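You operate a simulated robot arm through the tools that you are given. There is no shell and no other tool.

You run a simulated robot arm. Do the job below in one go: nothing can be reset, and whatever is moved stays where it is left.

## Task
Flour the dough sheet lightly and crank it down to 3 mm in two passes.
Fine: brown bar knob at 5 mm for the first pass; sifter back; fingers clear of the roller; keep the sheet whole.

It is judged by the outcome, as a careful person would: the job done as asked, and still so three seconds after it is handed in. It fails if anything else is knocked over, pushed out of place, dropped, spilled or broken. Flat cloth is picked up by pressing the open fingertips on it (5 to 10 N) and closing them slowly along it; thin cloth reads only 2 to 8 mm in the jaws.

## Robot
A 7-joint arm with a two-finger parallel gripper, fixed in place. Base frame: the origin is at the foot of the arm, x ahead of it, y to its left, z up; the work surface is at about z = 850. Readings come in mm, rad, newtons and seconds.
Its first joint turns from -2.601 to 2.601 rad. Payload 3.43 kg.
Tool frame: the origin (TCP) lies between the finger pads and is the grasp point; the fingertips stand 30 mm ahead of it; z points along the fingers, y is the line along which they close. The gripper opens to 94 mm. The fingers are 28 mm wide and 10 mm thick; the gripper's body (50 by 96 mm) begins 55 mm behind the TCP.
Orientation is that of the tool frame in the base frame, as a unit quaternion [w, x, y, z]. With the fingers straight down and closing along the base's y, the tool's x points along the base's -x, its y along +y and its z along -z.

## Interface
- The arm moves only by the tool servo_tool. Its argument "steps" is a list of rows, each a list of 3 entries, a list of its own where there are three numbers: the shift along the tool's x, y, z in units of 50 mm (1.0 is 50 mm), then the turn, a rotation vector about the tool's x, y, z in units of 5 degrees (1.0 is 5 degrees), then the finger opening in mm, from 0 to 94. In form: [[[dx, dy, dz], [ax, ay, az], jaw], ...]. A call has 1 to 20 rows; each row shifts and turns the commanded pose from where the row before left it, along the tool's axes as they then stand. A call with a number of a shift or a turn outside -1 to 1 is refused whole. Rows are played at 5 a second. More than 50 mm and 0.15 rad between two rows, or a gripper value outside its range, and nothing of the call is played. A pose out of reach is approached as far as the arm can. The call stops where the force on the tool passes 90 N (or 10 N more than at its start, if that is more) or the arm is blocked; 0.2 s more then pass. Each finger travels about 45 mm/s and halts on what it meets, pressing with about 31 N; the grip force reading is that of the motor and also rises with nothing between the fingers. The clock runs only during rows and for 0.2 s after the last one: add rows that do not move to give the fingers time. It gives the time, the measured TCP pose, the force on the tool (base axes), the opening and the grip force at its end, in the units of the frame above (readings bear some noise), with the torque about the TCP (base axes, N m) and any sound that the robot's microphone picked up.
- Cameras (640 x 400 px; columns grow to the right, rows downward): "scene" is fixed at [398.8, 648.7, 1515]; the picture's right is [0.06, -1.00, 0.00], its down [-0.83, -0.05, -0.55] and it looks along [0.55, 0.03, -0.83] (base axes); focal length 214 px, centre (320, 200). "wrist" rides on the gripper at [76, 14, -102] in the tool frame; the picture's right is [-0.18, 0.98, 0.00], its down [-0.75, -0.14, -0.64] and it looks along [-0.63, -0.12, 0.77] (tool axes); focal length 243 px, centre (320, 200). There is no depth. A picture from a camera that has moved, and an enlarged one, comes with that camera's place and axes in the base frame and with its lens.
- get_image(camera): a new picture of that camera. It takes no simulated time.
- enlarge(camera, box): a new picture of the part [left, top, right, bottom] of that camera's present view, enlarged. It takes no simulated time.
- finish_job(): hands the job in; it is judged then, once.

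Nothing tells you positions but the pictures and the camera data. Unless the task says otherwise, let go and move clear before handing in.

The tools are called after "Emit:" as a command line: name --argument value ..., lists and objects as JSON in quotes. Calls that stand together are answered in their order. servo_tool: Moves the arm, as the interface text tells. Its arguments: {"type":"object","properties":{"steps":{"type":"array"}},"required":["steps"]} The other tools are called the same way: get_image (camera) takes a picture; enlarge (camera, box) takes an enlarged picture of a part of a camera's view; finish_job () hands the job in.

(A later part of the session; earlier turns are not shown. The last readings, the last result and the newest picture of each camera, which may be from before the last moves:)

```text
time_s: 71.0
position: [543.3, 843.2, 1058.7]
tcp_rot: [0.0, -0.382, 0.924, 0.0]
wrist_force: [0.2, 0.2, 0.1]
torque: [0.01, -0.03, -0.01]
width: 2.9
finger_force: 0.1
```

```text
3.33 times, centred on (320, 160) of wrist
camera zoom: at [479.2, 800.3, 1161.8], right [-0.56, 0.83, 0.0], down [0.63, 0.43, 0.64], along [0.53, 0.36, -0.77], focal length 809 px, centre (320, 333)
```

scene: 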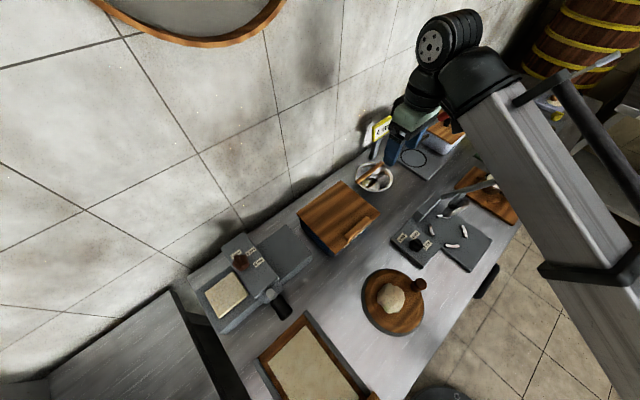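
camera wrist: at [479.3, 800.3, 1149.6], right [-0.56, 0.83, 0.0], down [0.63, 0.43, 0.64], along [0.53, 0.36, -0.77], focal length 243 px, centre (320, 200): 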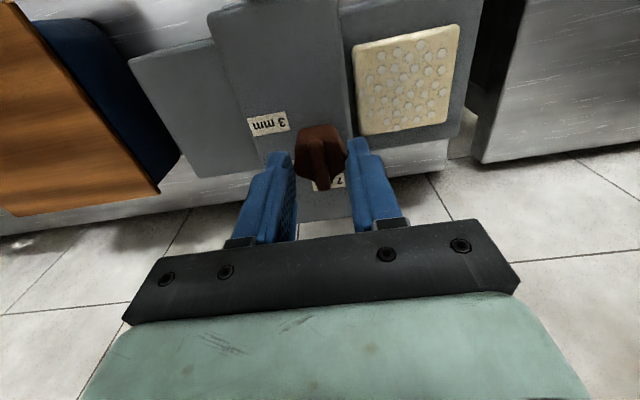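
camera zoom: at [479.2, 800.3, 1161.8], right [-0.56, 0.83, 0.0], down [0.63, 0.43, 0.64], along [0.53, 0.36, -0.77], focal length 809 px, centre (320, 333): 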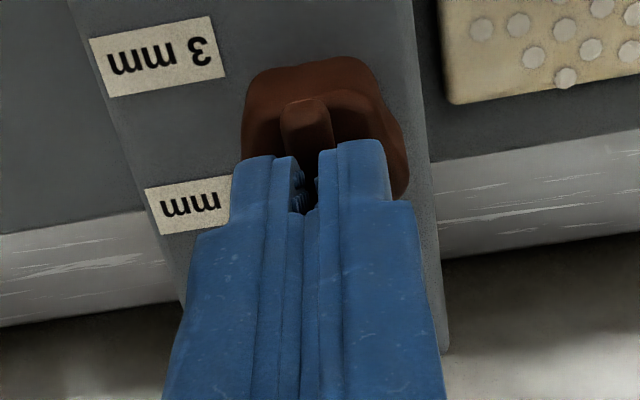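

The tips at z 1029 passed above the bar, so it tops out at around 1025. I'll open, lower 8 mm, and close again.

Emit:
servo_tool --steps '[[[0, 0, 0], [0, 0, 0], 15], [[0, 0, 0], [0, 0, 0], 25], [[0, 0, 0.08], [0, 0, 0], 25], [[0, 0, 0.08], [0, 0, 0], 25], [[0, 0, 0], [0, 0, 0], 25], [[0, 0, 0], [0, 0, 0], 18], [[0, 0, 0], [0, 0, 0], 12], [[0, 0, 0], [0, 0, 0], 8], [[0, 0, 0], [0, 0, 0], 4], [[0, 0, 0], [0, 0, 0], 3], [[0, 0, 0], [0, 0, 0], 3]]'

Emit:
enlarge --camera "wrist" --box '[250, 100, 390, 220]'

```text
time_s: 73.4
position: [542.3, 844.7, 1053.3]
tcp_rot: [0.0, -0.382, 0.924, 0.0]
wrist_force: [1.6, -0.4, 13.4]
torque: [-0.15, 0.07, -0.02]
width: 6.1
finger_force: 2.8
```

```text
3.33 times, centred on (320, 160) of wrist
camera zoom: at [478.2, 800.6, 1155.8], right [-0.56, 0.83, 0.0], down [0.63, 0.43, 0.64], along [0.53, 0.36, -0.77], focal length 809 px, centre (320, 333)
```

zoom: 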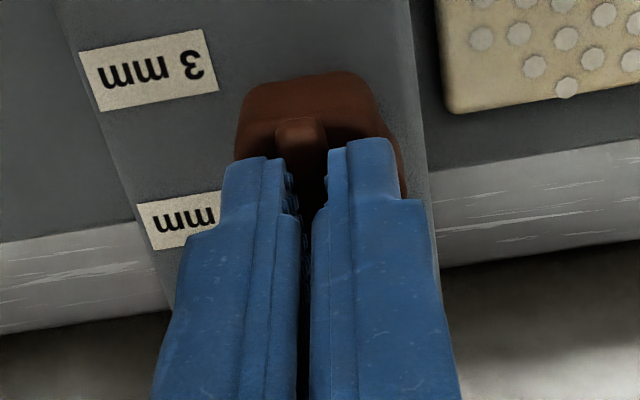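

Emit:
servo_tool --steps '[[[0, 0, 0], [0, 0, 0], 0], [[0, 0, 0], [0, 0, 0], 0], [[0, 0, 0], [0, 0, 0], 0]]'

Emit:
enlarge --camera "wrist" --box '[280, 120, 370, 200]'

```text
time_s: 74.2
position: [541.7, 842.6, 1053.4]
tcp_rot: [0.0, -0.383, 0.924, 0.0]
wrist_force: [1.0, -0.2, 16.2]
torque: [-0.17, 0.17, 0.01]
width: 0.0
finger_force: 30.9
```

```text
5.00 times, centred on (325, 160) of wrist
camera zoom: at [478.1, 800.5, 1155.8], right [-0.56, 0.83, 0.0], down [0.63, 0.43, 0.64], along [0.53, 0.36, -0.77], focal length 1213 px, centre (295, 400)
```

zoom: 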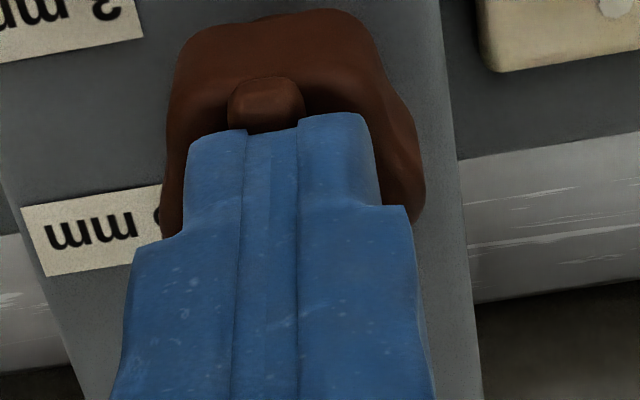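

The tips are resting on top of the bar at z 1023, so it's a low ridge. Gripping the knob's whole body lower down will be surer, so I'll lift off, open, and recentre first.

Emit:
servo_tool --steps '[[[0, 0, -0.1], [0, 0, 0], 10], [[0, 0, -0.15], [0, 0, 0], 25], [[-0.05, -0.01, 0], [0, 0, 0], 40], [[0, 0, 0], [0, 0, 0], 52], [[0, 0, 0], [0, 0, 0], 52], [[0, 0, 0], [0, 0, 0], 52]]'

Emit:
enlarge --camera "wrist" --box '[250, 100, 390, 220]'

```text
time_s: 75.6
position: [545.8, 846.5, 1063.9]
tcp_rot: [0.0, -0.382, 0.924, -0.001]
wrist_force: [-0.1, -0.2, 0.0]
torque: [0.0, -0.01, 0.0]
width: 52.0
finger_force: 0.1
```

```text
3.33 times, centred on (320, 160) of wrist
camera zoom: at [481.2, 802.9, 1167.3], right [-0.56, 0.83, 0.0], down [0.63, 0.43, 0.64], along [0.53, 0.36, -0.77], focal length 809 px, centre (320, 333)
```

zoom: 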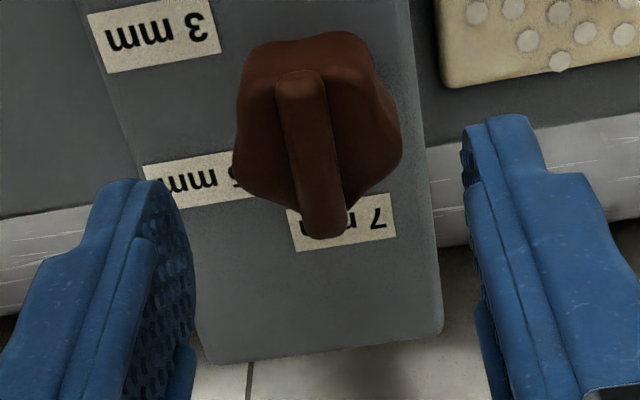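

The bar's midpoint confirms the axis at about (544.5, 844.7). I'll lower so the pads wrap the knob body with tips at z 1004, well above the housing, and close.

Emit:
servo_tool --steps '[[[0.04, 0, 0.2], [0, 0, 0], 52], [[0, 0, 0.2], [0, 0, 0], 52], [[0, 0, 0.2], [0, 0, 0], 52], [[0, 0, 0], [0, 0, 0], 46], [[0, 0, 0], [0, 0, 0], 40], [[0, 0, 0], [0, 0, 0], 36], [[0, 0, 0], [0, 0, 0], 33], [[0, 0, 0], [0, 0, 0], 30], [[0, 0, 0], [0, 0, 0], 26], [[0, 0, 0], [0, 0, 0], 22], [[0, 0, 0], [0, 0, 0], 20]]'

Emit:
enlarge --camera "wrist" --box '[250, 100, 390, 220]'

```text
time_s: 78.0
position: [543.9, 844.5, 1032.7]
tcp_rot: [0.0, -0.382, 0.924, 0.0]
wrist_force: [1.8, -2.3, -1.1]
torque: [0.41, 0.2, -0.01]
width: 33.7
finger_force: 45.2
```

```text
3.33 times, centred on (320, 160) of wrist
camera zoom: at [479.6, 800.5, 1136.1], right [-0.56, 0.83, 0.0], down [0.63, 0.43, 0.64], along [0.53, 0.36, -0.77], focal length 809 px, centre (320, 333)
```

zoom: 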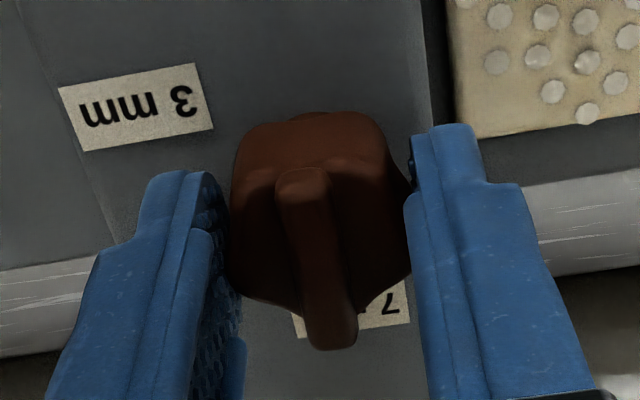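

Firm and centred on the knob body. I'll start turning clockwise from 7 toward 5, watching the torque.

Emit:
servo_tool --steps '[[[0, 0, 0], [0, 0, 0.5], 20], [[0, 0, 0], [0, 0, 0.8], 20], [[0, 0, 0], [0, 0, 0.8], 20], [[0, 0, 0], [0, 0, 0.8], 20], [[0, 0, 0], [0, 0, 0], 20]]'

Emit:
enlarge --camera "wrist" --box '[230, 80, 410, 220]'

```text
time_s: 79.2
position: [543.2, 843.6, 1033.1]
tcp_rot: [-0.001, -0.262, 0.965, 0.001]
wrist_force: [-5.3, -9.0, -14.4]
torque: [0.79, -0.34, 0.01]
width: 33.9
finger_force: 45.0
```

```text
2.86 times, centred on (320, 150) of wrist
camera zoom: at [470.9, 817.9, 1136.2], right [-0.34, 0.94, 0.0], down [0.72, 0.26, 0.64], along [0.6, 0.22, -0.77], focal length 693 px, centre (320, 343)
```

zoom: 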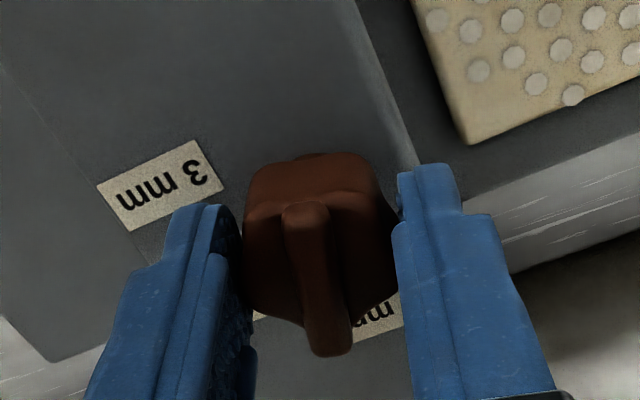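

The knob is turning with the gripper and loads are low. Continuing the turn toward 5.

Emit:
servo_tool --steps '[[[0, 0, 0], [0, 0, 0.9], 20], [[0, 0, 0], [0, 0, 0.9], 20], [[0, 0, 0], [0, 0, 0.9], 20], [[0, 0, 0], [0, 0, 0.9], 20], [[0, 0, 0], [0, 0, 0.9], 20], [[0, 0, 0], [0, 0, 0], 20]]'

Emit:
enlarge --camera "wrist" --box '[230, 80, 410, 220]'

```text
time_s: 80.6
position: [543.4, 843.0, 1033.3]
tcp_rot: [-0.001, -0.069, 0.998, 0.001]
wrist_force: [-8.6, -12.2, -10.7]
torque: [0.17, 1.14, 0.0]
width: 33.9
finger_force: 44.6
```

```text
2.86 times, centred on (320, 150) of wrist
camera zoom: at [466.5, 847.4, 1136.2], right [0.05, 1.0, 0.0], down [0.77, -0.04, 0.64], along [0.64, -0.03, -0.77], focal length 693 px, centre (320, 343)
```

zoom: 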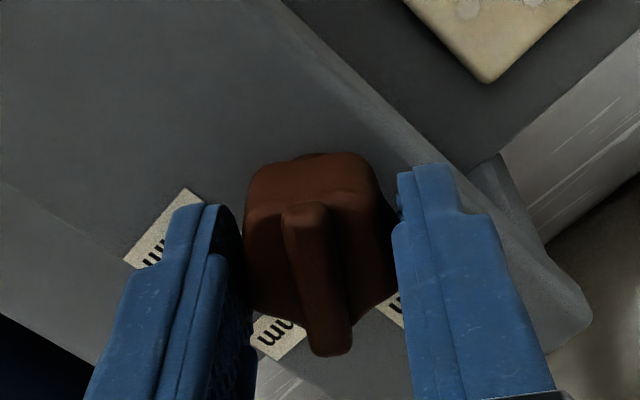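

Emit:
servo_tool --steps '[[[0, 0, 0], [0, 0, 0.9], 20], [[0, 0, 0], [0, 0, 0.9], 20], [[0, 0, 0], [0, 0, 0.9], 20], [[0, 0, 0], [0, 0, 0.9], 20], [[0, 0, 0], [0, 0, 0.95], 20], [[0, 0, 0], [0, 0, 0], 20], [[0, 0, 0], [0, 0, 0], 20]]'

Emit:
enlarge --camera "wrist" --box '[230, 80, 410, 220]'

```text
time_s: 82.2
position: [544.5, 842.6, 1032.8]
tcp_rot: [0.0, 0.129, 0.992, -0.002]
wrist_force: [-9.2, -22.5, -20.3]
torque: [0.13, 0.19, 0.01]
width: 33.7
finger_force: 45.1
```

```text
2.86 times, centred on (320, 150) of wrist
camera zoom: at [474.0, 876.9, 1136.2], right [0.43, 0.9, 0.0], down [0.69, -0.33, 0.64], along [0.58, -0.28, -0.77], focal length 693 px, centre (320, 343)
```

zoom: 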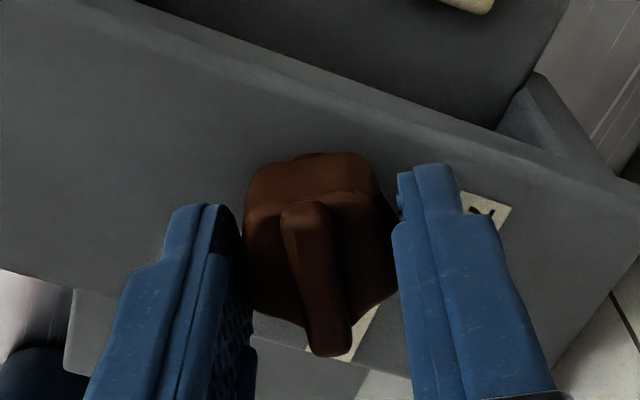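

The bar now points at the 5 mm label at -14.8° yaw. I'll release and rise to verify.

Emit:
servo_tool --steps '[[[0, 0, 0], [0, 0, 0], 33], [[0, 0, 0], [0, 0, 0], 38], [[0, 0, 0], [0, 0, 0], 46], [[0, 0, 0], [0, 0, 0], 56], [[0, 0, -0.3], [0, 0, 0], 60], [[0, 0, -0.5], [0, 0, 0], 60], [[0, 0, -0.5], [0, 0, 0], 60], [[0, 0, -0.5], [0, 0, 0], 60], [[0, 0, 0], [0, 0, 0], 60]]'

Emit:
get_image --camera "wrist"

Emit:
enlarge --camera "wrist" --box '[230, 40, 410, 200]'

Emit:
get_image --camera "scene"

```text
time_s: 84.2
position: [542.2, 843.5, 1123.3]
tcp_rot: [0.0, 0.128, 0.992, 0.0]
wrist_force: [-0.2, 0.3, -0.1]
torque: [-0.02, -0.02, -0.03]
width: 59.9
finger_force: 0.0
```

```text
taken
camera wrist: at [473.0, 877.7, 1226.6], right [0.43, 0.9, 0.0], down [0.69, -0.33, 0.64], along [0.58, -0.28, -0.77], focal length 243 px, centre (320, 200)
```

wrist: 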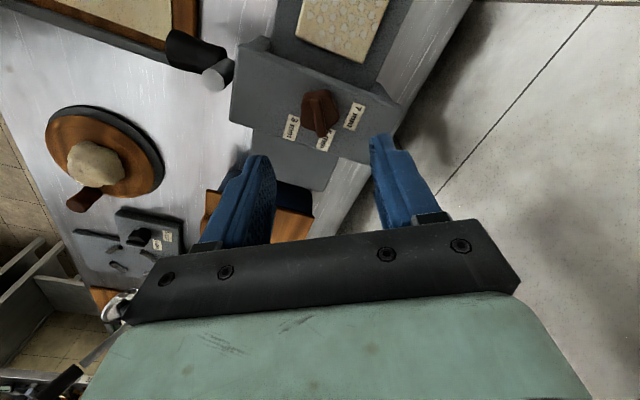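

```text
2.50 times, centred on (320, 120) of wrist
camera zoom: at [473.0, 877.7, 1226.6], right [0.43, 0.9, 0.0], down [0.69, -0.33, 0.64], along [0.58, -0.28, -0.77], focal length 606 px, centre (320, 400)
```

zoom: 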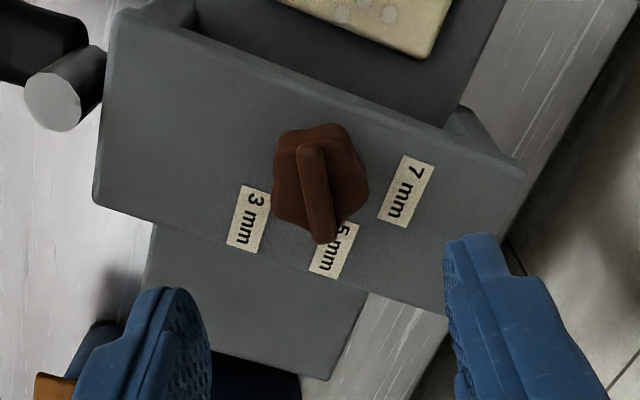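

```text
taken
```

scene: 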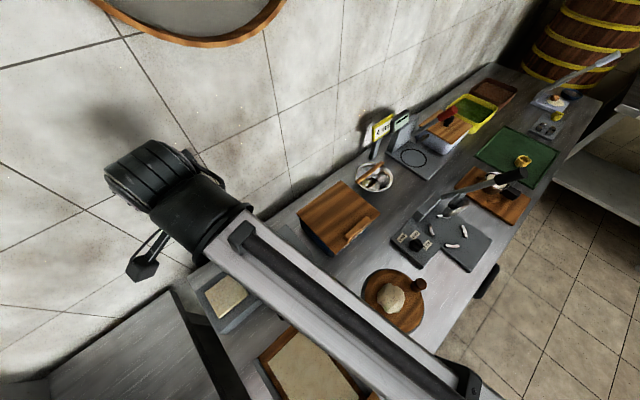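

The knob now sits on 5 mm. Next I'll turn the wrist back, retreat to the front and tilt, so the camera gets a near-horizontal view of the crank.

Emit:
servo_tool --steps '[[[0, 0, 0], [0, 0, -1], 60], [[0, 0, 0], [0, 0, -1], 60], [[0, 0, 0], [0, 0, -1], 60], [[0, 0, 0], [0, 0, -1], 60], [[0, 0, 0], [0, 0, -1], 60], [[0, 0, 0], [0, 0, -1], 60], [[0, 0, 0], [0, 0, -1], 60], [[0, 0, 0], [0, 0, -1], 60], [[0, 0, 0], [0, 0, -1], 60], [[0, 0, 0], [0, 0, -1], 60], [[0, 0, 0], [0, 0, -1], 60], [[0, 0, 0], [0, 0, -0.95], 60], [[0.9, 0.18, 0], [0, 0, 0], 70], [[0.95, 0.18, 0], [0, 0, 0], 80], [[0.95, 0.18, 0], [0, 0, 0], 94], [[0.95, 0.18, 0], [0, 0, 0], 94], [[0, 0, 0], [0, 0, 0], 94]]'

Emit:
get_image --camera "wrist"

```text
time_s: 87.8
position: [388.3, 739.3, 1119.9]
tcp_rot: [0.0, -0.383, 0.924, 0.0]
wrist_force: [-0.1, -0.5, 0.5]
torque: [-0.02, 0.02, 0.04]
width: 93.9
finger_force: 0.0
```

```text
taken
camera wrist: at [324.3, 695.1, 1224.0], right [-0.56, 0.83, 0.0], down [0.63, 0.43, 0.64], along [0.53, 0.36, -0.77], focal length 243 px, centre (320, 200)
```

wrist: 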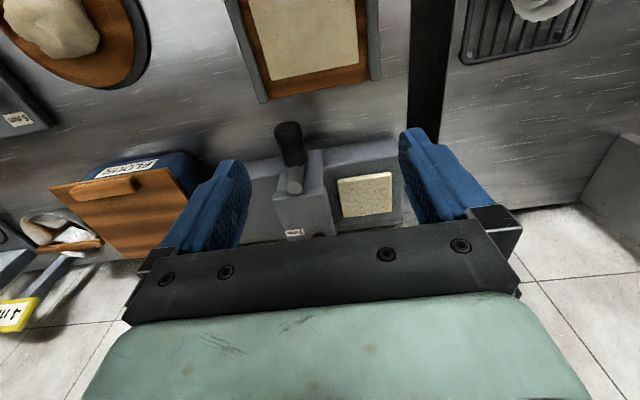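

Emit:
servo_tool --steps '[[[0.2, 0, 0], [0, -1, 0], 94], [[0.2, 0, 0], [0, -1, 0], 94], [[0, 0, 0.1], [0, -1, 0], 94], [[0, 0, 0.1], [0, -1, 0], 94], [[0, 0, 0.1], [0, -1, 0], 94], [[0, 0, 0.1], [0, -1, 0], 94], [[0, 0, 0.1], [0, -1, 0], 94], [[0, 0, 0], [0, 0, 0], 94]]'

Emit:
get_image --camera "wrist"

Emit:
get_image --camera "scene"

```text
time_s: 89.6
position: [377.5, 729.2, 1099.1]
tcp_rot: [0.279, -0.365, 0.881, 0.116]
wrist_force: [0.3, -0.3, -0.2]
torque: [-0.01, 0.02, 0.01]
width: 94.2
finger_force: 0.0
```

```text
taken
camera wrist: at [282.0, 654.2, 1139.7], right [-0.59, 0.8, 0.11], down [0.28, 0.08, 0.96], along [0.76, 0.59, -0.26], focal length 243 px, centre (320, 200)
```

wrist: 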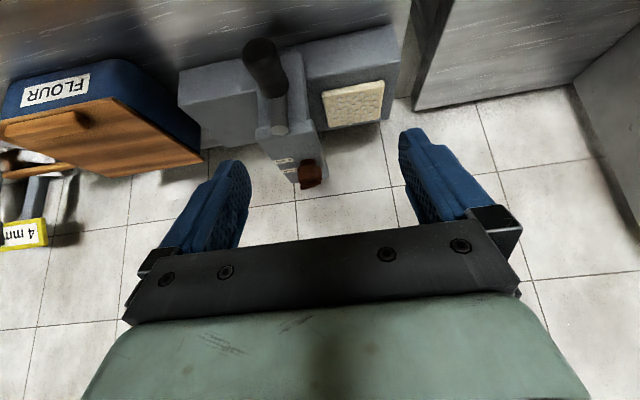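

```text
taken
```

scene: 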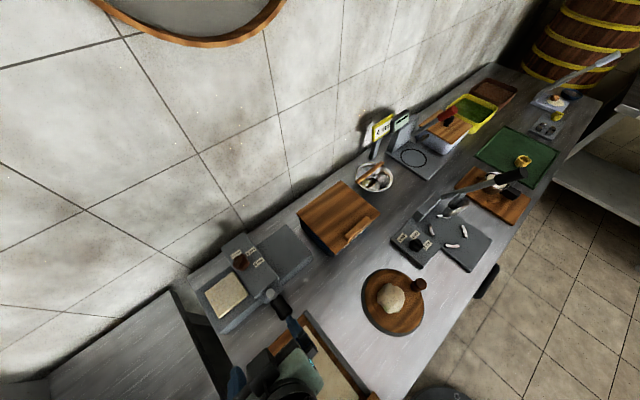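

Emit:
enlarge --camera "wrist" --box '[170, 20, 410, 200]'

Emit:
enlarge --camera "wrist" --box '[220, 20, 340, 150]'

Emit:
enlarge --camera "scene" --box '[190, 230, 330, 360]'

```text
2.22 times, centred on (290, 110) of wrist
camera zoom: at [282.0, 654.2, 1139.7], right [-0.59, 0.8, 0.11], down [0.28, 0.08, 0.96], along [0.76, 0.59, -0.26], focal length 539 px, centre (387, 400)
```

zoom: 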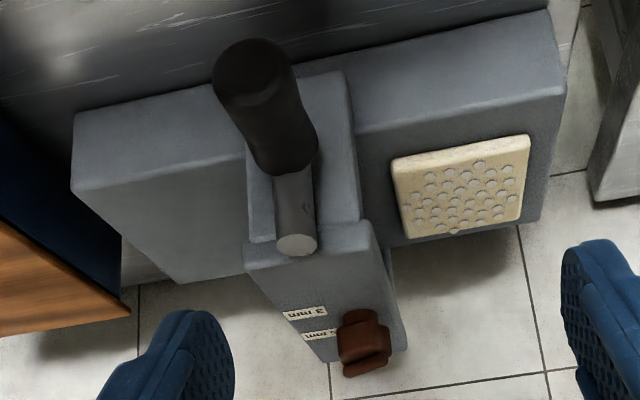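

```text
3.08 times, centred on (280, 85) of wrist
camera zoom: at [282.0, 654.2, 1139.7], right [-0.59, 0.8, 0.11], down [0.28, 0.08, 0.96], along [0.76, 0.59, -0.26], focal length 746 px, centre (443, 554)
```

zoom: 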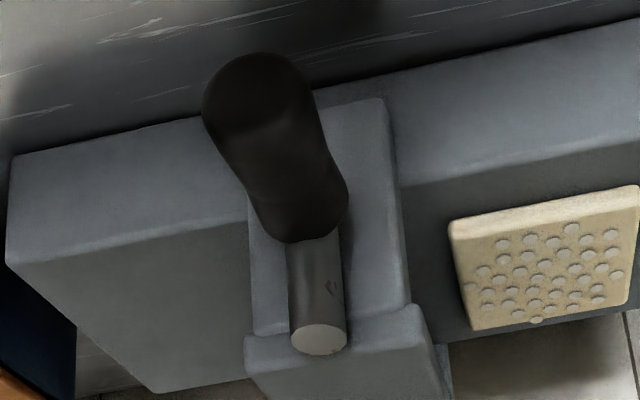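

```text
3.08 times, centred on (260, 295) of scene
camera zoom: at [398.8, 648.7, 1515.0], right [0.06, -1.0, 0.0], down [-0.83, -0.05, -0.55], along [0.55, 0.03, -0.83], focal length 660 px, centre (505, -92)
```

zoom: 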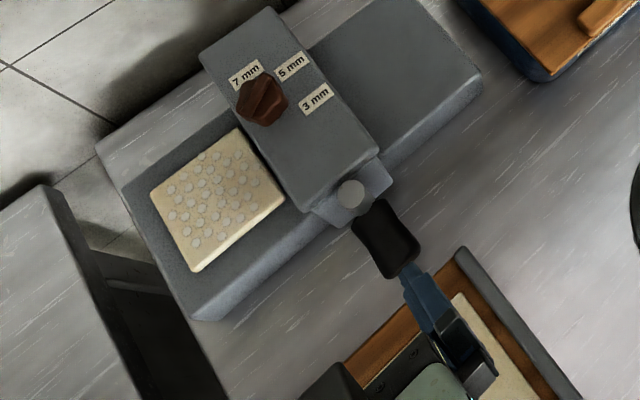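

The black handle hangs at the lower end of the grey arm. I need to know where the pivot is, so I'll lower the camera for a more level view.

Emit:
servo_tool --steps '[[[0.345, 0, 0.49], [0, 0, 0], 94], [[0.345, 0, 0.49], [0, 0, 0], 94], [[0.345, 0, 0.49], [0, 0, 0], 94], [[0.345, 0, 0.49], [0, 0, 0], 94], [[0, 0, 0], [0, 0, 0], 94]]'

Emit:
get_image --camera "wrist"

Emit:
enlarge --camera "wrist" --box '[170, 20, 410, 220]'

```text
time_s: 90.8
position: [377.5, 729.5, 979.2]
tcp_rot: [0.278, -0.364, 0.881, 0.115]
wrist_force: [0.1, -0.1, -0.5]
torque: [-0.01, 0.03, -0.01]
width: 94.3
finger_force: 0.0
```

```text
taken
camera wrist: at [281.8, 653.4, 1021.0], right [-0.59, 0.8, 0.11], down [0.28, 0.08, 0.96], along [0.76, 0.59, -0.27], focal length 243 px, centre (320, 200)
```

wrist: 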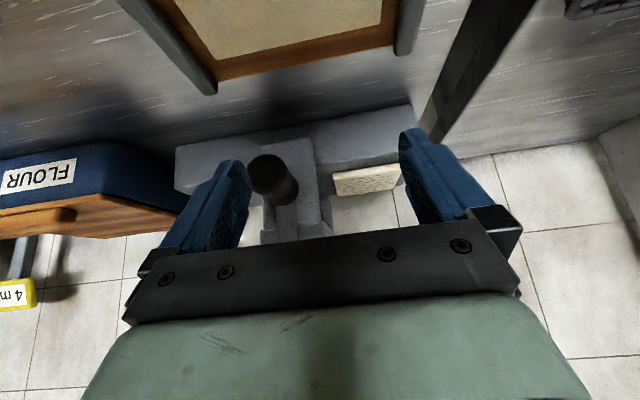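

```text
2.00 times, centred on (290, 120) of wrist
camera zoom: at [281.8, 653.4, 1021.0], right [-0.59, 0.8, 0.11], down [0.28, 0.08, 0.96], along [0.76, 0.59, -0.27], focal length 485 px, centre (380, 360)
```

zoom: 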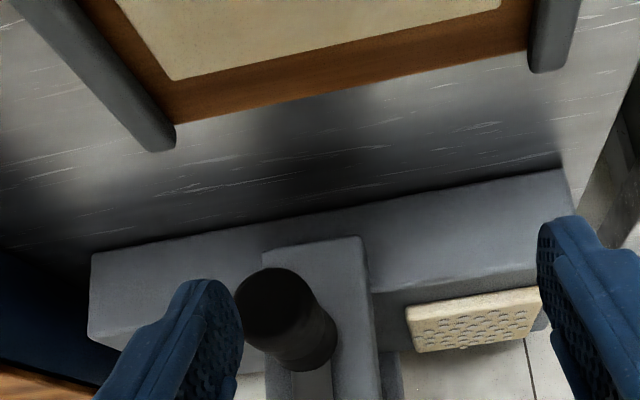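

The crank arm runs only upward from the handle, so the pivot is near the arm's top. I'll straighten the tool and position above the handle to grip it from above with a little motion first.

Emit:
servo_tool --steps '[[[0, 0, -0.3], [0, 1, 0], 94], [[0, 0, -0.3], [0, 1, 0], 94], [[0, 0, -0.3], [0, 1, 0], 94], [[0, 0, -0.2], [0, 1, 0], 94], [[0, 0, -0.2], [0, 1, 0], 94], [[0, 0, -0.2], [0, 1, 0], 94], [[0, 0, -0.2], [0, 1, 0], 94], [[0, 0, 0], [0, 0, 0], 94]]'

Emit:
get_image --camera "wrist"

```text
time_s: 92.6
position: [356.5, 706.4, 1058.2]
tcp_rot: [0.0, -0.383, 0.924, 0.0]
wrist_force: [-0.3, -0.1, 0.0]
torque: [0.02, -0.02, -0.02]
width: 94.0
finger_force: 0.0
```

```text
taken
camera wrist: at [292.2, 662.9, 1161.5], right [-0.56, 0.83, 0.0], down [0.63, 0.43, 0.64], along [0.53, 0.36, -0.77], focal length 243 px, centre (320, 200)
```

wrist: 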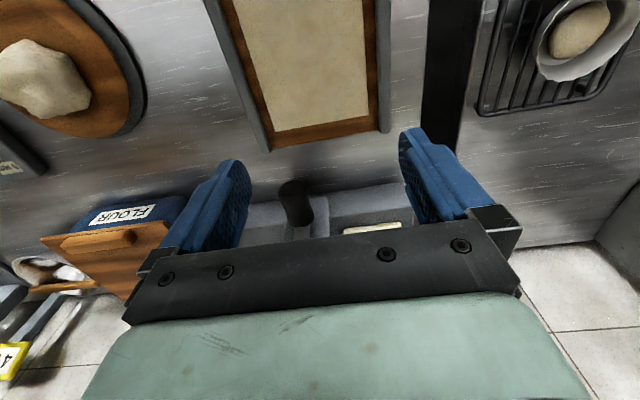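

Emit:
servo_tool --steps '[[[-0.5, -0.303, 0], [0, 0, 0], 80], [[-0.59, -0.303, 0], [0, 0, 0], 70], [[-0.55, -0.3, 0], [0, 0, 0], 66], [[-0.13, 0, 0], [0, 0, 0], 66], [[0, 0, 0], [0, 0, 0], 66]]'

Emit:
get_image --camera "wrist"

Emit:
enlarge --camera "wrist" --box '[240, 60, 400, 220]'

Emit:
enlarge --camera "scene" --box '[190, 230, 330, 360]'

```text
time_s: 93.8
position: [450.0, 738.6, 1058.9]
tcp_rot: [-0.001, -0.383, 0.924, 0.0]
wrist_force: [0.0, 0.1, 0.0]
torque: [0.01, 0.03, -0.06]
width: 66.0
finger_force: 0.0
```

```text
taken
camera wrist: at [385.8, 694.4, 1162.0], right [-0.56, 0.83, 0.0], down [0.63, 0.43, 0.64], along [0.53, 0.36, -0.77], focal length 243 px, centre (320, 200)
```

wrist: 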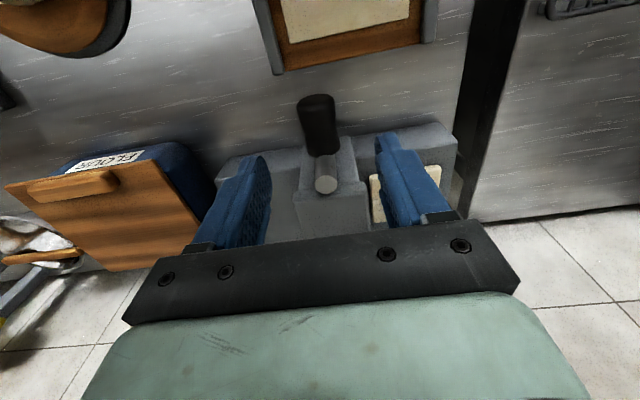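

```text
2.50 times, centred on (320, 140) of wrist
camera zoom: at [385.8, 694.4, 1162.0], right [-0.56, 0.83, 0.0], down [0.63, 0.43, 0.64], along [0.53, 0.36, -0.77], focal length 606 px, centre (320, 350)
```

zoom: 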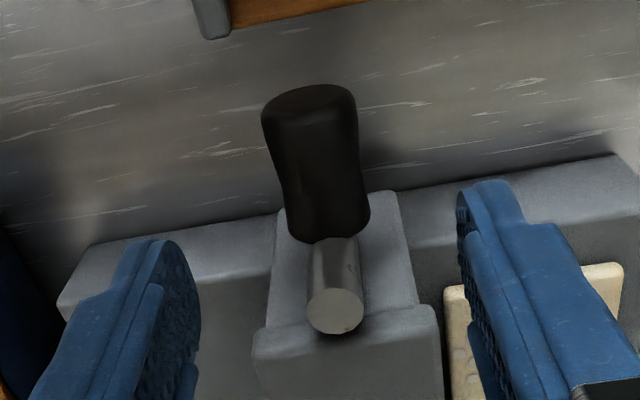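

```text
3.08 times, centred on (260, 295) of scene
camera zoom: at [398.8, 648.7, 1515.0], right [0.06, -1.0, 0.0], down [-0.83, -0.05, -0.55], along [0.55, 0.03, -0.83], focal length 660 px, centre (505, -92)
```

zoom: 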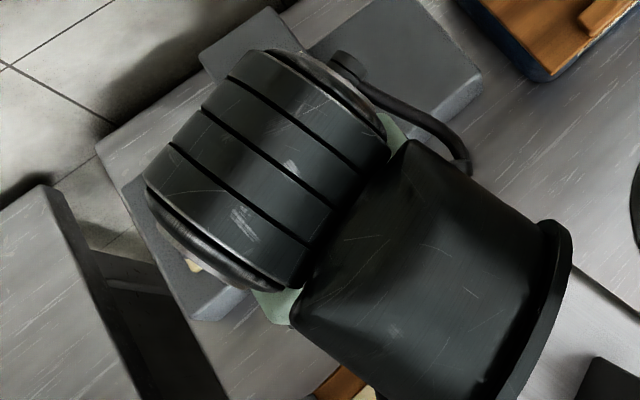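

The handle's axis is at about u -201.5, z 946, running n 828 to 878. I'll descend over its outer half and close gently.

Emit:
servo_tool --steps '[[[0, -0.05, 0.4], [0, 0, 0], 66], [[0, 0, 0.5], [0, 0, 0], 66], [[0, 0, 0.5], [0, 0, 0], 66], [[0, 0, 0.4], [0, 0, 0], 66], [[0, 0, 0.25], [0, 0, 0], 66], [[0, 0, 0.13], [0, 0, 0], 66], [[0, 0, 0], [0, 0, 0], 66]]'

Emit:
get_image --camera "wrist"

Emit:
enlarge --camera "wrist" --box '[240, 100, 400, 230]'

```text
time_s: 95.4
position: [455.0, 735.2, 948.3]
tcp_rot: [0.0, -0.383, 0.924, 0.0]
wrist_force: [0.2, 0.2, 0.8]
torque: [0.04, -0.01, 0.01]
width: 66.0
finger_force: 0.0
```

```text
taken
camera wrist: at [389.8, 691.3, 1051.3], right [-0.56, 0.83, 0.0], down [0.63, 0.43, 0.64], along [0.53, 0.36, -0.77], focal length 243 px, centre (320, 200)
```

wrist: 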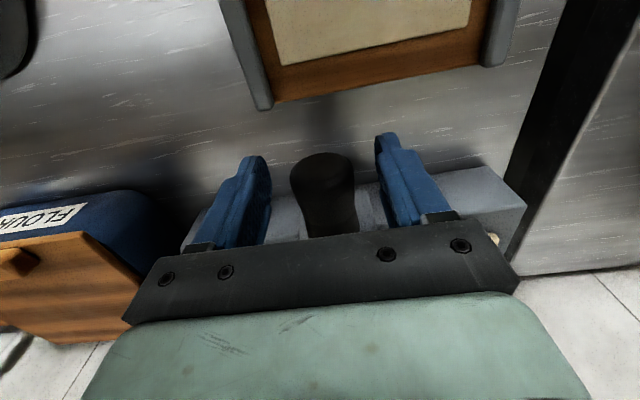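

```text
3.08 times, centred on (320, 165) of wrist
camera zoom: at [389.8, 691.3, 1051.3], right [-0.56, 0.83, 0.0], down [0.63, 0.43, 0.64], along [0.53, 0.36, -0.77], focal length 746 px, centre (320, 308)
```

zoom: 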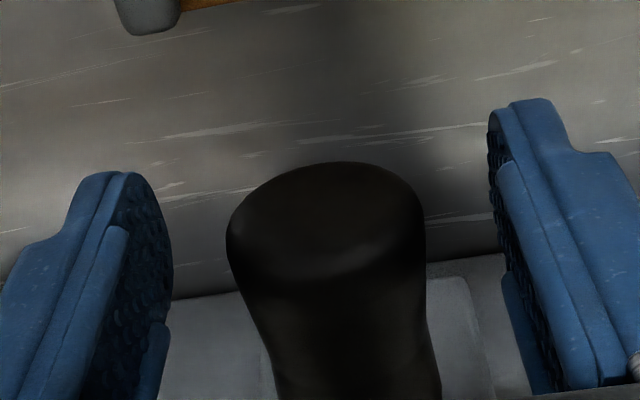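

Centred on the handle. Closing gently.

Emit:
servo_tool --steps '[[[0, 0, 0], [0, 0, 0], 54], [[0, 0, 0], [0, 0, 0], 44], [[0, 0, 0], [0, 0, 0], 37], [[0, 0, 0], [0, 0, 0], 33], [[0, 0, 0], [0, 0, 0], 29], [[0, 0, 0], [0, 0, 0], 25], [[0, 0, 0], [0, 0, 0], 20], [[0, 0, 0], [0, 0, 0], 20]]'

Emit:
enlarge --camera "wrist" --box '[240, 100, 400, 230]'

```text
time_s: 97.2
position: [452.8, 734.7, 949.6]
tcp_rot: [-0.001, -0.383, 0.924, 0.001]
wrist_force: [-13.4, 15.0, 0.9]
torque: [-0.09, -0.05, -0.03]
width: 36.0
finger_force: 44.4
```

```text
3.08 times, centred on (320, 165) of wrist
camera zoom: at [388.9, 692.2, 1051.5], right [-0.57, 0.82, 0.0], down [0.63, 0.43, 0.64], along [0.53, 0.36, -0.77], focal length 746 px, centre (320, 308)
```

zoom: 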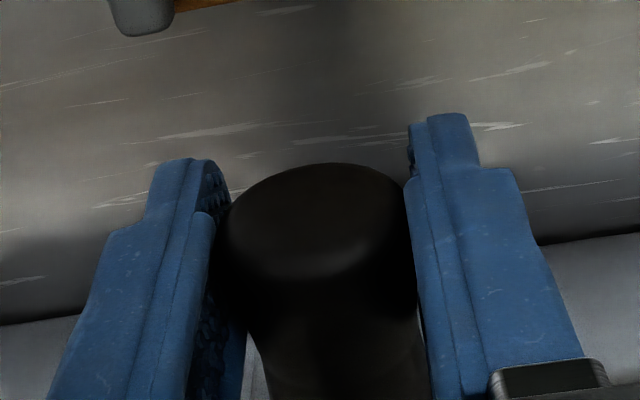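

The handle is held. I'll try a small 20° test of the crank with the handle moving right (+u), and check forces and the sheet.

Emit:
servo_tool --steps '[[[0, -0.078, -0.003], [0, 0, 0], 20], [[0, -0.078, -0.01], [0, 0, 0], 20], [[0, -0.077, -0.017], [0, 0, 0], 20], [[0, -0.075, -0.024], [0, 0, 0], 20], [[0, 0, 0], [0, 0, 0], 20]]'

Emit:
get_image --camera "wrist"

Emit:
enlarge --camera "scene" --box '[180, 230, 330, 360]'

```text
time_s: 98.4
position: [458.6, 727.1, 951.4]
tcp_rot: [-0.004, -0.385, 0.923, 0.006]
wrist_force: [-39.2, 40.9, 0.5]
torque: [0.23, -0.02, 0.46]
width: 52.0
finger_force: 28.0
```

```text
taken
camera wrist: at [396.0, 683.4, 1054.8], right [-0.57, 0.82, 0.01], down [0.64, 0.43, 0.64], along [0.52, 0.37, -0.77], focal length 243 px, centre (320, 200)
```

wrist: 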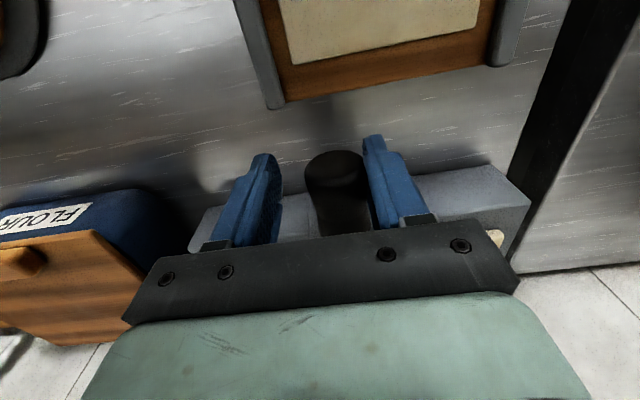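

```text
3.08 times, centred on (255, 295) of scene
camera zoom: at [398.8, 648.7, 1515.0], right [0.06, -1.0, 0.0], down [-0.83, -0.05, -0.55], along [0.55, 0.03, -0.83], focal length 660 px, centre (520, -92)
```

zoom: 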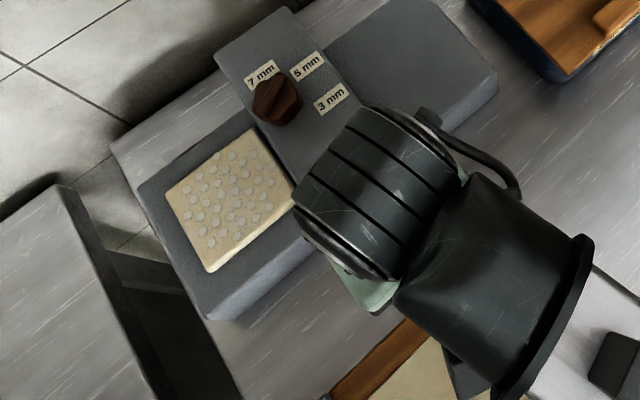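

The crank didn't yield that way; instead the fingers were pushed open. I'll back off to neutral, re-centre, and try the other direction gently.

Emit:
servo_tool --steps '[[[0, 0.1, 0], [0, 0, 0], 40], [[0, 0.1, 0.01], [0, 0, 0], 38], [[0, 0, 0], [0, 0, 0], 34], [[0, 0, 0], [0, 0, 0], 30], [[0, 0, 0], [0, 0, 0], 30]]'

Emit:
get_image --camera "wrist"

```text
time_s: 99.6
position: [455.3, 732.2, 950.9]
tcp_rot: [-0.001, -0.383, 0.924, 0.001]
wrist_force: [-19.7, 15.1, 2.6]
torque: [0.3, -0.17, -0.07]
width: 44.2
finger_force: 12.4
```

```text
taken
camera wrist: at [392.1, 689.2, 1052.1], right [-0.57, 0.82, 0.0], down [0.63, 0.43, 0.64], along [0.53, 0.36, -0.77], focal length 243 px, centre (320, 200)
```

wrist: 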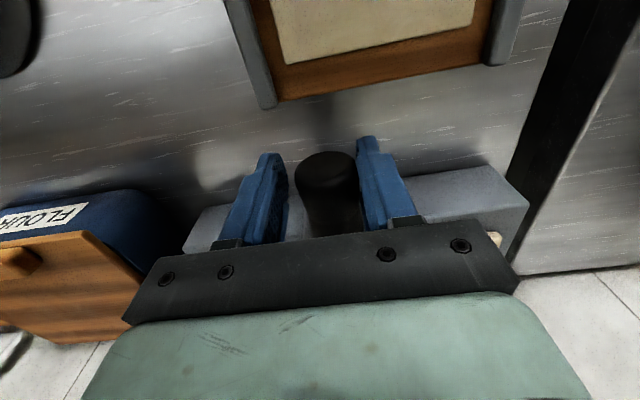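

Emit:
servo_tool --steps '[[[0, 0.06, 0], [0, 0, 0], 30], [[0, 0.06, 0], [0, 0, 0], 30], [[0, 0, 0], [0, 0, 0], 25], [[0, 0, 0], [0, 0, 0], 25]]'

Emit:
servo_tool --steps '[[[0, 0.078, -0.003], [0, 0, 0], 20], [[0, 0.078, -0.01], [0, 0, 0], 20], [[0, 0.077, -0.017], [0, 0, 0], 20], [[0, 0, 0], [0, 0, 0], 20]]'

Emit:
get_image --camera "wrist"

Emit:
enlarge --camera "scene" --box '[180, 230, 330, 360]'

```text
time_s: 100.6
position: [453.0, 735.0, 949.0]
tcp_rot: [-0.001, -0.382, 0.924, -0.001]
wrist_force: [-3.9, 7.7, -3.0]
torque: [0.24, -0.13, -0.12]
width: 35.6
finger_force: 43.9
```

```text
time_s: 101.6
position: [445.6, 742.5, 953.1]
tcp_rot: [0.001, -0.382, 0.924, -0.001]
wrist_force: [22.4, -11.3, 24.4]
torque: [0.49, 0.55, 0.15]
width: 35.3
finger_force: 45.0
```

```text
taken
camera wrist: at [381.0, 699.6, 1055.2], right [-0.56, 0.83, 0.0], down [0.63, 0.43, 0.64], along [0.53, 0.36, -0.76], focal length 243 px, centre (320, 200)
```

wrist: 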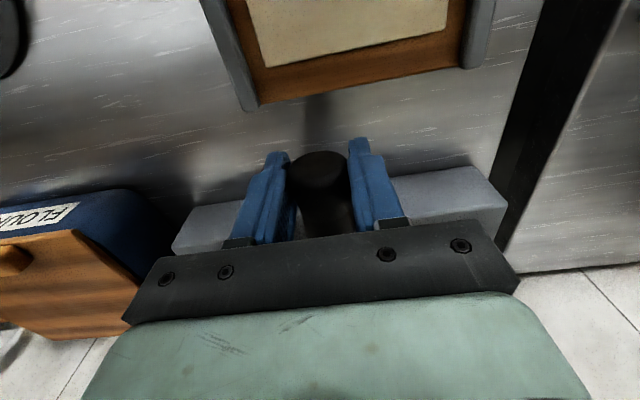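

```text
3.08 times, centred on (255, 295) of scene
camera zoom: at [398.8, 648.7, 1515.0], right [0.06, -1.0, 0.0], down [-0.83, -0.05, -0.55], along [0.55, 0.03, -0.83], focal length 660 px, centre (520, -92)
```

zoom: 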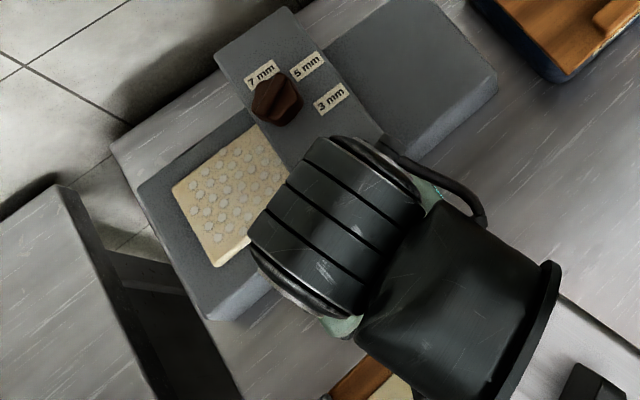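

That direction works: the handle moved, rising faster than I assumed (so the crank radius is smaller, around 24 mm), and the sheet crept toward the rollers. I'll continue in small steps and fit the circle from measurements.

Emit:
servo_tool --steps '[[[0, 0.038, -0.03], [0, 0, 0], 20], [[0, 0.036, -0.025], [0, 0, 0], 20], [[0, 0.034, -0.027], [0, 0, 0], 20], [[0, 0.032, -0.03], [0, 0, 0], 20], [[0, 0, 0], [0, 0, 0], 20]]'

Emit:
servo_tool --steps '[[[0, 0, 0], [0, 0, 0], 20]]'

Emit:
get_image --camera "wrist"

Emit:
enlarge --camera "scene" --box '[180, 230, 330, 360]'

```text
time_s: 102.8
position: [436.6, 749.8, 957.3]
tcp_rot: [-0.001, -0.383, 0.924, 0.0]
wrist_force: [-4.9, 6.3, -6.5]
torque: [-0.18, -0.02, 0.33]
width: 34.2
finger_force: 45.0
```

```text
time_s: 103.2
position: [436.6, 749.0, 955.9]
tcp_rot: [-0.001, -0.384, 0.923, 0.001]
wrist_force: [-12.4, 7.2, -8.4]
torque: [-0.44, -0.04, 0.52]
width: 34.1
finger_force: 45.4
```

```text
taken
camera wrist: at [373.0, 706.3, 1059.4], right [-0.57, 0.82, 0.0], down [0.63, 0.43, 0.64], along [0.53, 0.36, -0.77], focal length 243 px, centre (320, 200)
```

wrist: 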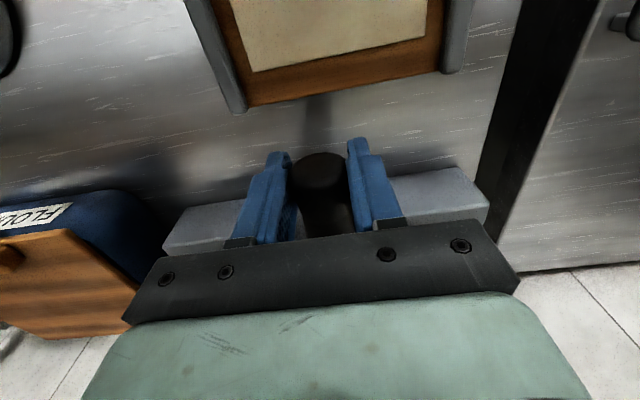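

```text
3.08 times, centred on (255, 295) of scene
camera zoom: at [398.8, 648.7, 1515.0], right [0.06, -1.0, 0.0], down [-0.83, -0.05, -0.55], along [0.55, 0.03, -0.83], focal length 660 px, centre (520, -92)
```

zoom: 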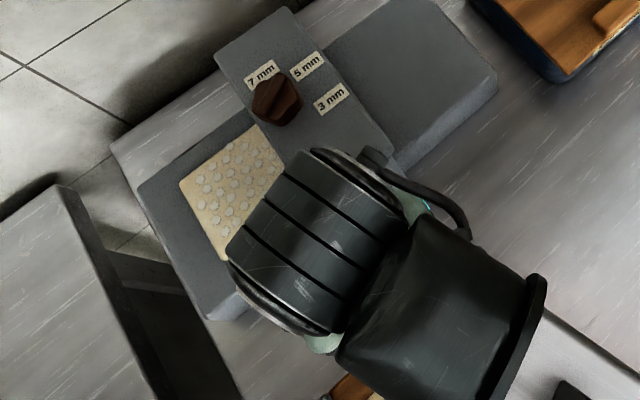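

The circle's radius is still unclear, and the sheet is feeding steadily. I'll let go here, rise, and look at the arm's actual orientation to get the pivot exactly.

Emit:
servo_tool --steps '[[[0, 0, 0], [0, 0, 0], 36], [[0, 0, 0], [0, 0, 0], 44], [[0, 0, 0], [0, 0, 0], 54], [[0, 0, 0], [0, 0, 0], 64], [[0, 0, -0.3], [0, 0, 0], 66], [[0, 0, -0.6], [0, 0, 0], 66], [[0, 0, -0.7], [0, 0, 0], 66], [[0, 0, -0.6], [0, 0, 0], 66], [[0, 0, 0], [0, 0, 0], 66]]'

Emit:
get_image --camera "wrist"

Emit:
enlarge --camera "wrist" --box '[220, 60, 420, 220]'

```text
time_s: 105.2
position: [438.3, 746.4, 1069.2]
tcp_rot: [0.0, -0.382, 0.924, 0.0]
wrist_force: [-0.2, -0.4, 0.1]
torque: [0.01, -0.02, 0.0]
width: 65.8
finger_force: 0.1
```

```text
taken
camera wrist: at [374.7, 703.3, 1171.7], right [-0.56, 0.83, 0.0], down [0.63, 0.43, 0.64], along [0.53, 0.36, -0.77], focal length 243 px, centre (320, 200)
```

wrist: 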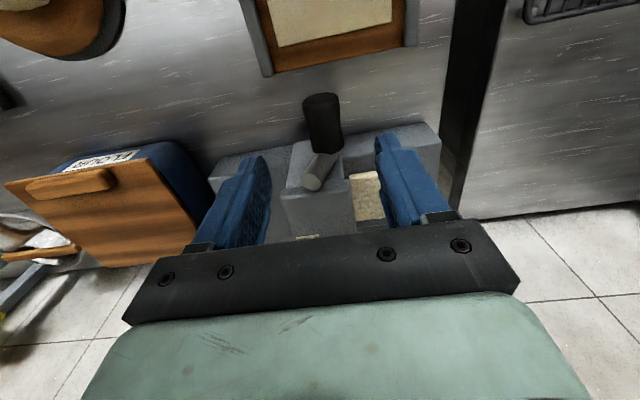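

```text
2.50 times, centred on (320, 140) of wrist
camera zoom: at [374.7, 703.3, 1171.7], right [-0.56, 0.83, 0.0], down [0.63, 0.43, 0.64], along [0.53, 0.36, -0.77], focal length 606 px, centre (320, 350)
```

zoom: 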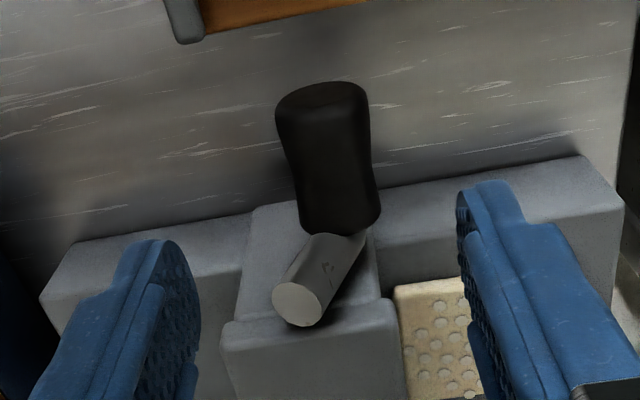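

The arm's top end stayed put, so the pivot is at about z 995 with a radius near 49 mm. Turning it with a down-pointing grip would creep off the handle, so I'll see whether the tool can point horizontally toward the crank and roll with it.

Emit:
servo_tool --steps '[[[0.6, 0, 0], [0, 0, 0], 66], [[0.5, 0, 0], [0, 0, 0], 66], [[0, 0, 0], [0, -1, 0], 66], [[0, 0, 0], [0, -1, 0], 66], [[0, 0, 0], [0, -1, 0], 66], [[0, 0, 0], [0, -1, 0], 66], [[0, 0, 0], [0, -1, 0], 66], [[0, 0, 0], [0, -1, 0], 66], [[0, 0, 0], [0, -1, 0], 66], [[0, 0, 0], [0, -1, 0], 66], [[0, 0, 0], [0, -1, 0], 66], [[0, 0, 0], [0, 0, 0], 66]]'

Emit:
get_image --camera "scene"

Emit:
get_image --camera "wrist"

```text
time_s: 107.8
position: [400.2, 711.4, 1068.6]
tcp_rot: [0.354, -0.353, 0.853, 0.147]
wrist_force: [0.9, -0.5, -0.3]
torque: [0.02, 0.01, 0.0]
width: 65.9
finger_force: 0.1
```

```text
taken
```

scene: 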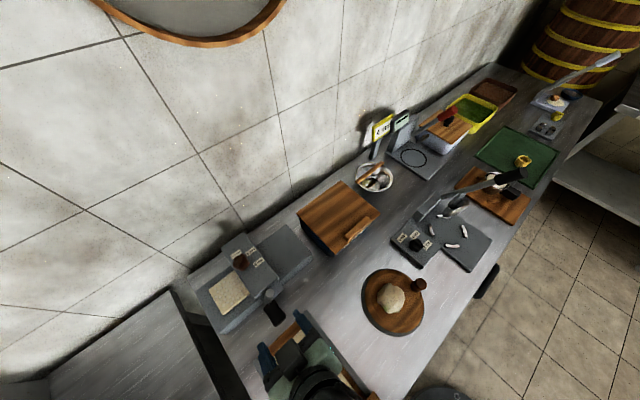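

```text
taken
camera wrist: at [300.2, 631.7, 1087.1], right [-0.6, 0.79, 0.13], down [0.15, -0.05, 0.99], along [0.78, 0.62, -0.09], focal length 243 px, centre (320, 200)
```

wrist: 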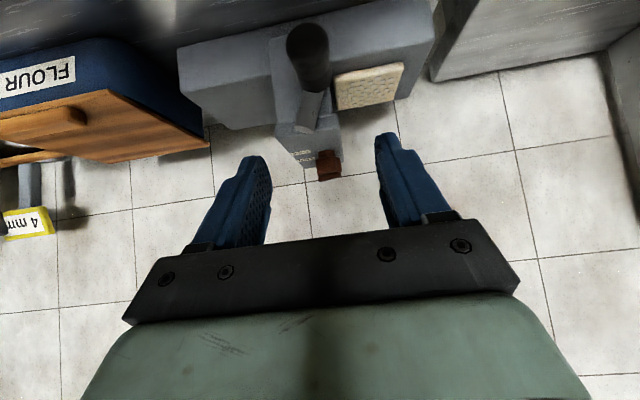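

Emit:
enlarge --camera "scene" --box '[180, 220, 340, 340]'

Emit:
enlarge --camera "wrist" --box '[170, 0, 440, 200]'

Emit:
servo_tool --steps '[[[0, 0, 0], [0, -1, 0], 66], [[0, 0, 0], [0, -1, 0], 66], [[0, 0, 0], [0, -1, 0], 66], [[0, 0, 0], [0, -1, 0], 66], [[0, 0, 0], [0, -1, 0], 66], [[0, 0, 0], [0, 0, 0], 66]]'

Emit:
get_image --camera "scene"

```text
3.33 times, centred on (260, 280) of scene
camera zoom: at [398.8, 648.7, 1515.0], right [0.06, -1.0, 0.0], down [-0.83, -0.05, -0.55], along [0.55, 0.03, -0.83], focal length 715 px, centre (520, -67)
```

zoom: 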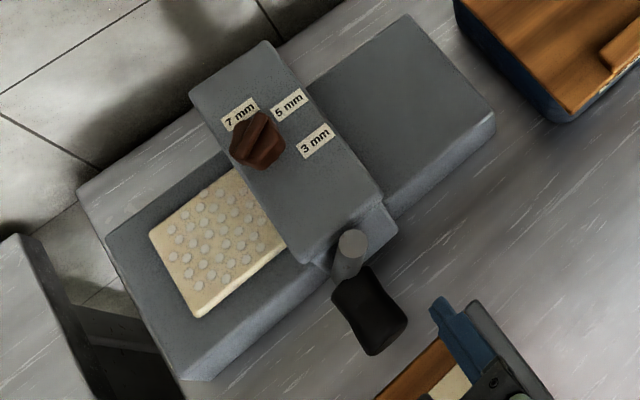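

```text
2.00 times, centred on (305, 100) of wrist
camera zoom: at [300.2, 631.7, 1087.1], right [-0.6, 0.79, 0.13], down [0.15, -0.05, 0.99], along [0.78, 0.62, -0.09], focal length 485 px, centre (350, 400)
```

zoom: 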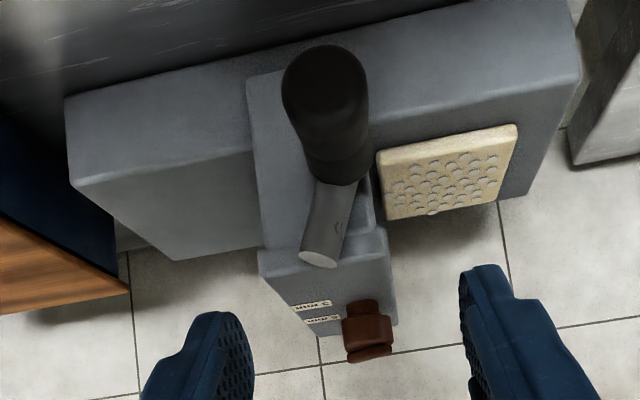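

```text
time_s: 109.2
position: [399.0, 710.2, 1067.7]
tcp_rot: [0.53, -0.314, 0.756, 0.22]
wrist_force: [0.4, -0.7, -0.5]
torque: [0.0, -0.01, -0.01]
width: 66.2
finger_force: 0.0
```

```text
taken
```

scene: 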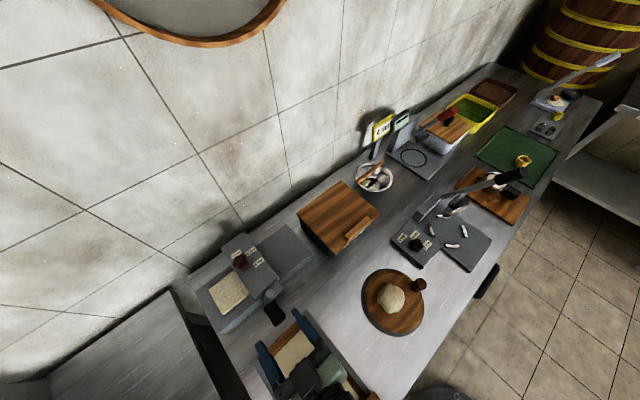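

The crank holds its position when released, and the sheet's leading edge is now at the rollers. At 70° tilt the arm is still comfortable, so I'll continue to horizontal.

Emit:
servo_tool --steps '[[[0, 0, 0], [0, -1, 0], 66], [[0, 0, 0], [0, -1, 0], 66], [[0, 0, 0], [0, -1, 0], 66], [[0, 0, 0], [0, -1, 0], 66], [[0, 0, 0], [0, 0, 0], 66]]'

Emit:
get_image --camera "scene"

Emit:
get_image --camera "wrist"

```text
time_s: 110.4
position: [400.1, 709.2, 1068.1]
tcp_rot: [0.653, -0.271, 0.653, 0.271]
wrist_force: [-0.7, 0.6, -0.2]
torque: [0.02, -0.01, -0.02]
width: 66.0
finger_force: 0.0
```

```text
taken
```

scene: 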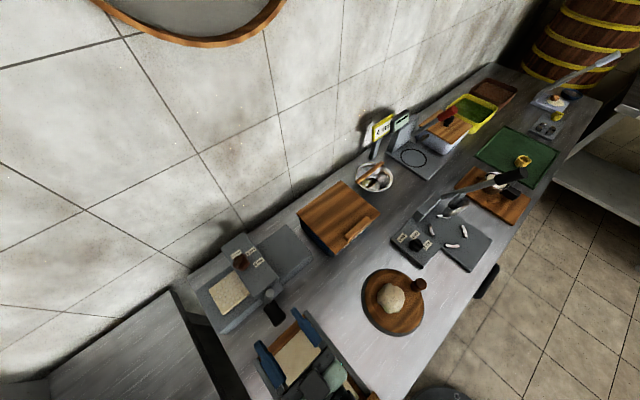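

```text
taken
camera wrist: at [316.8, 648.6, 992.5], right [-0.7, 0.69, 0.18], down [-0.35, -0.55, 0.75], along [0.63, 0.46, 0.63], focal length 243 px, centre (320, 200)
```

wrist: 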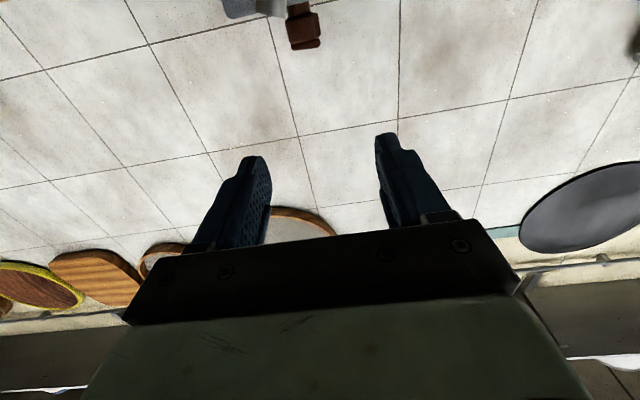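

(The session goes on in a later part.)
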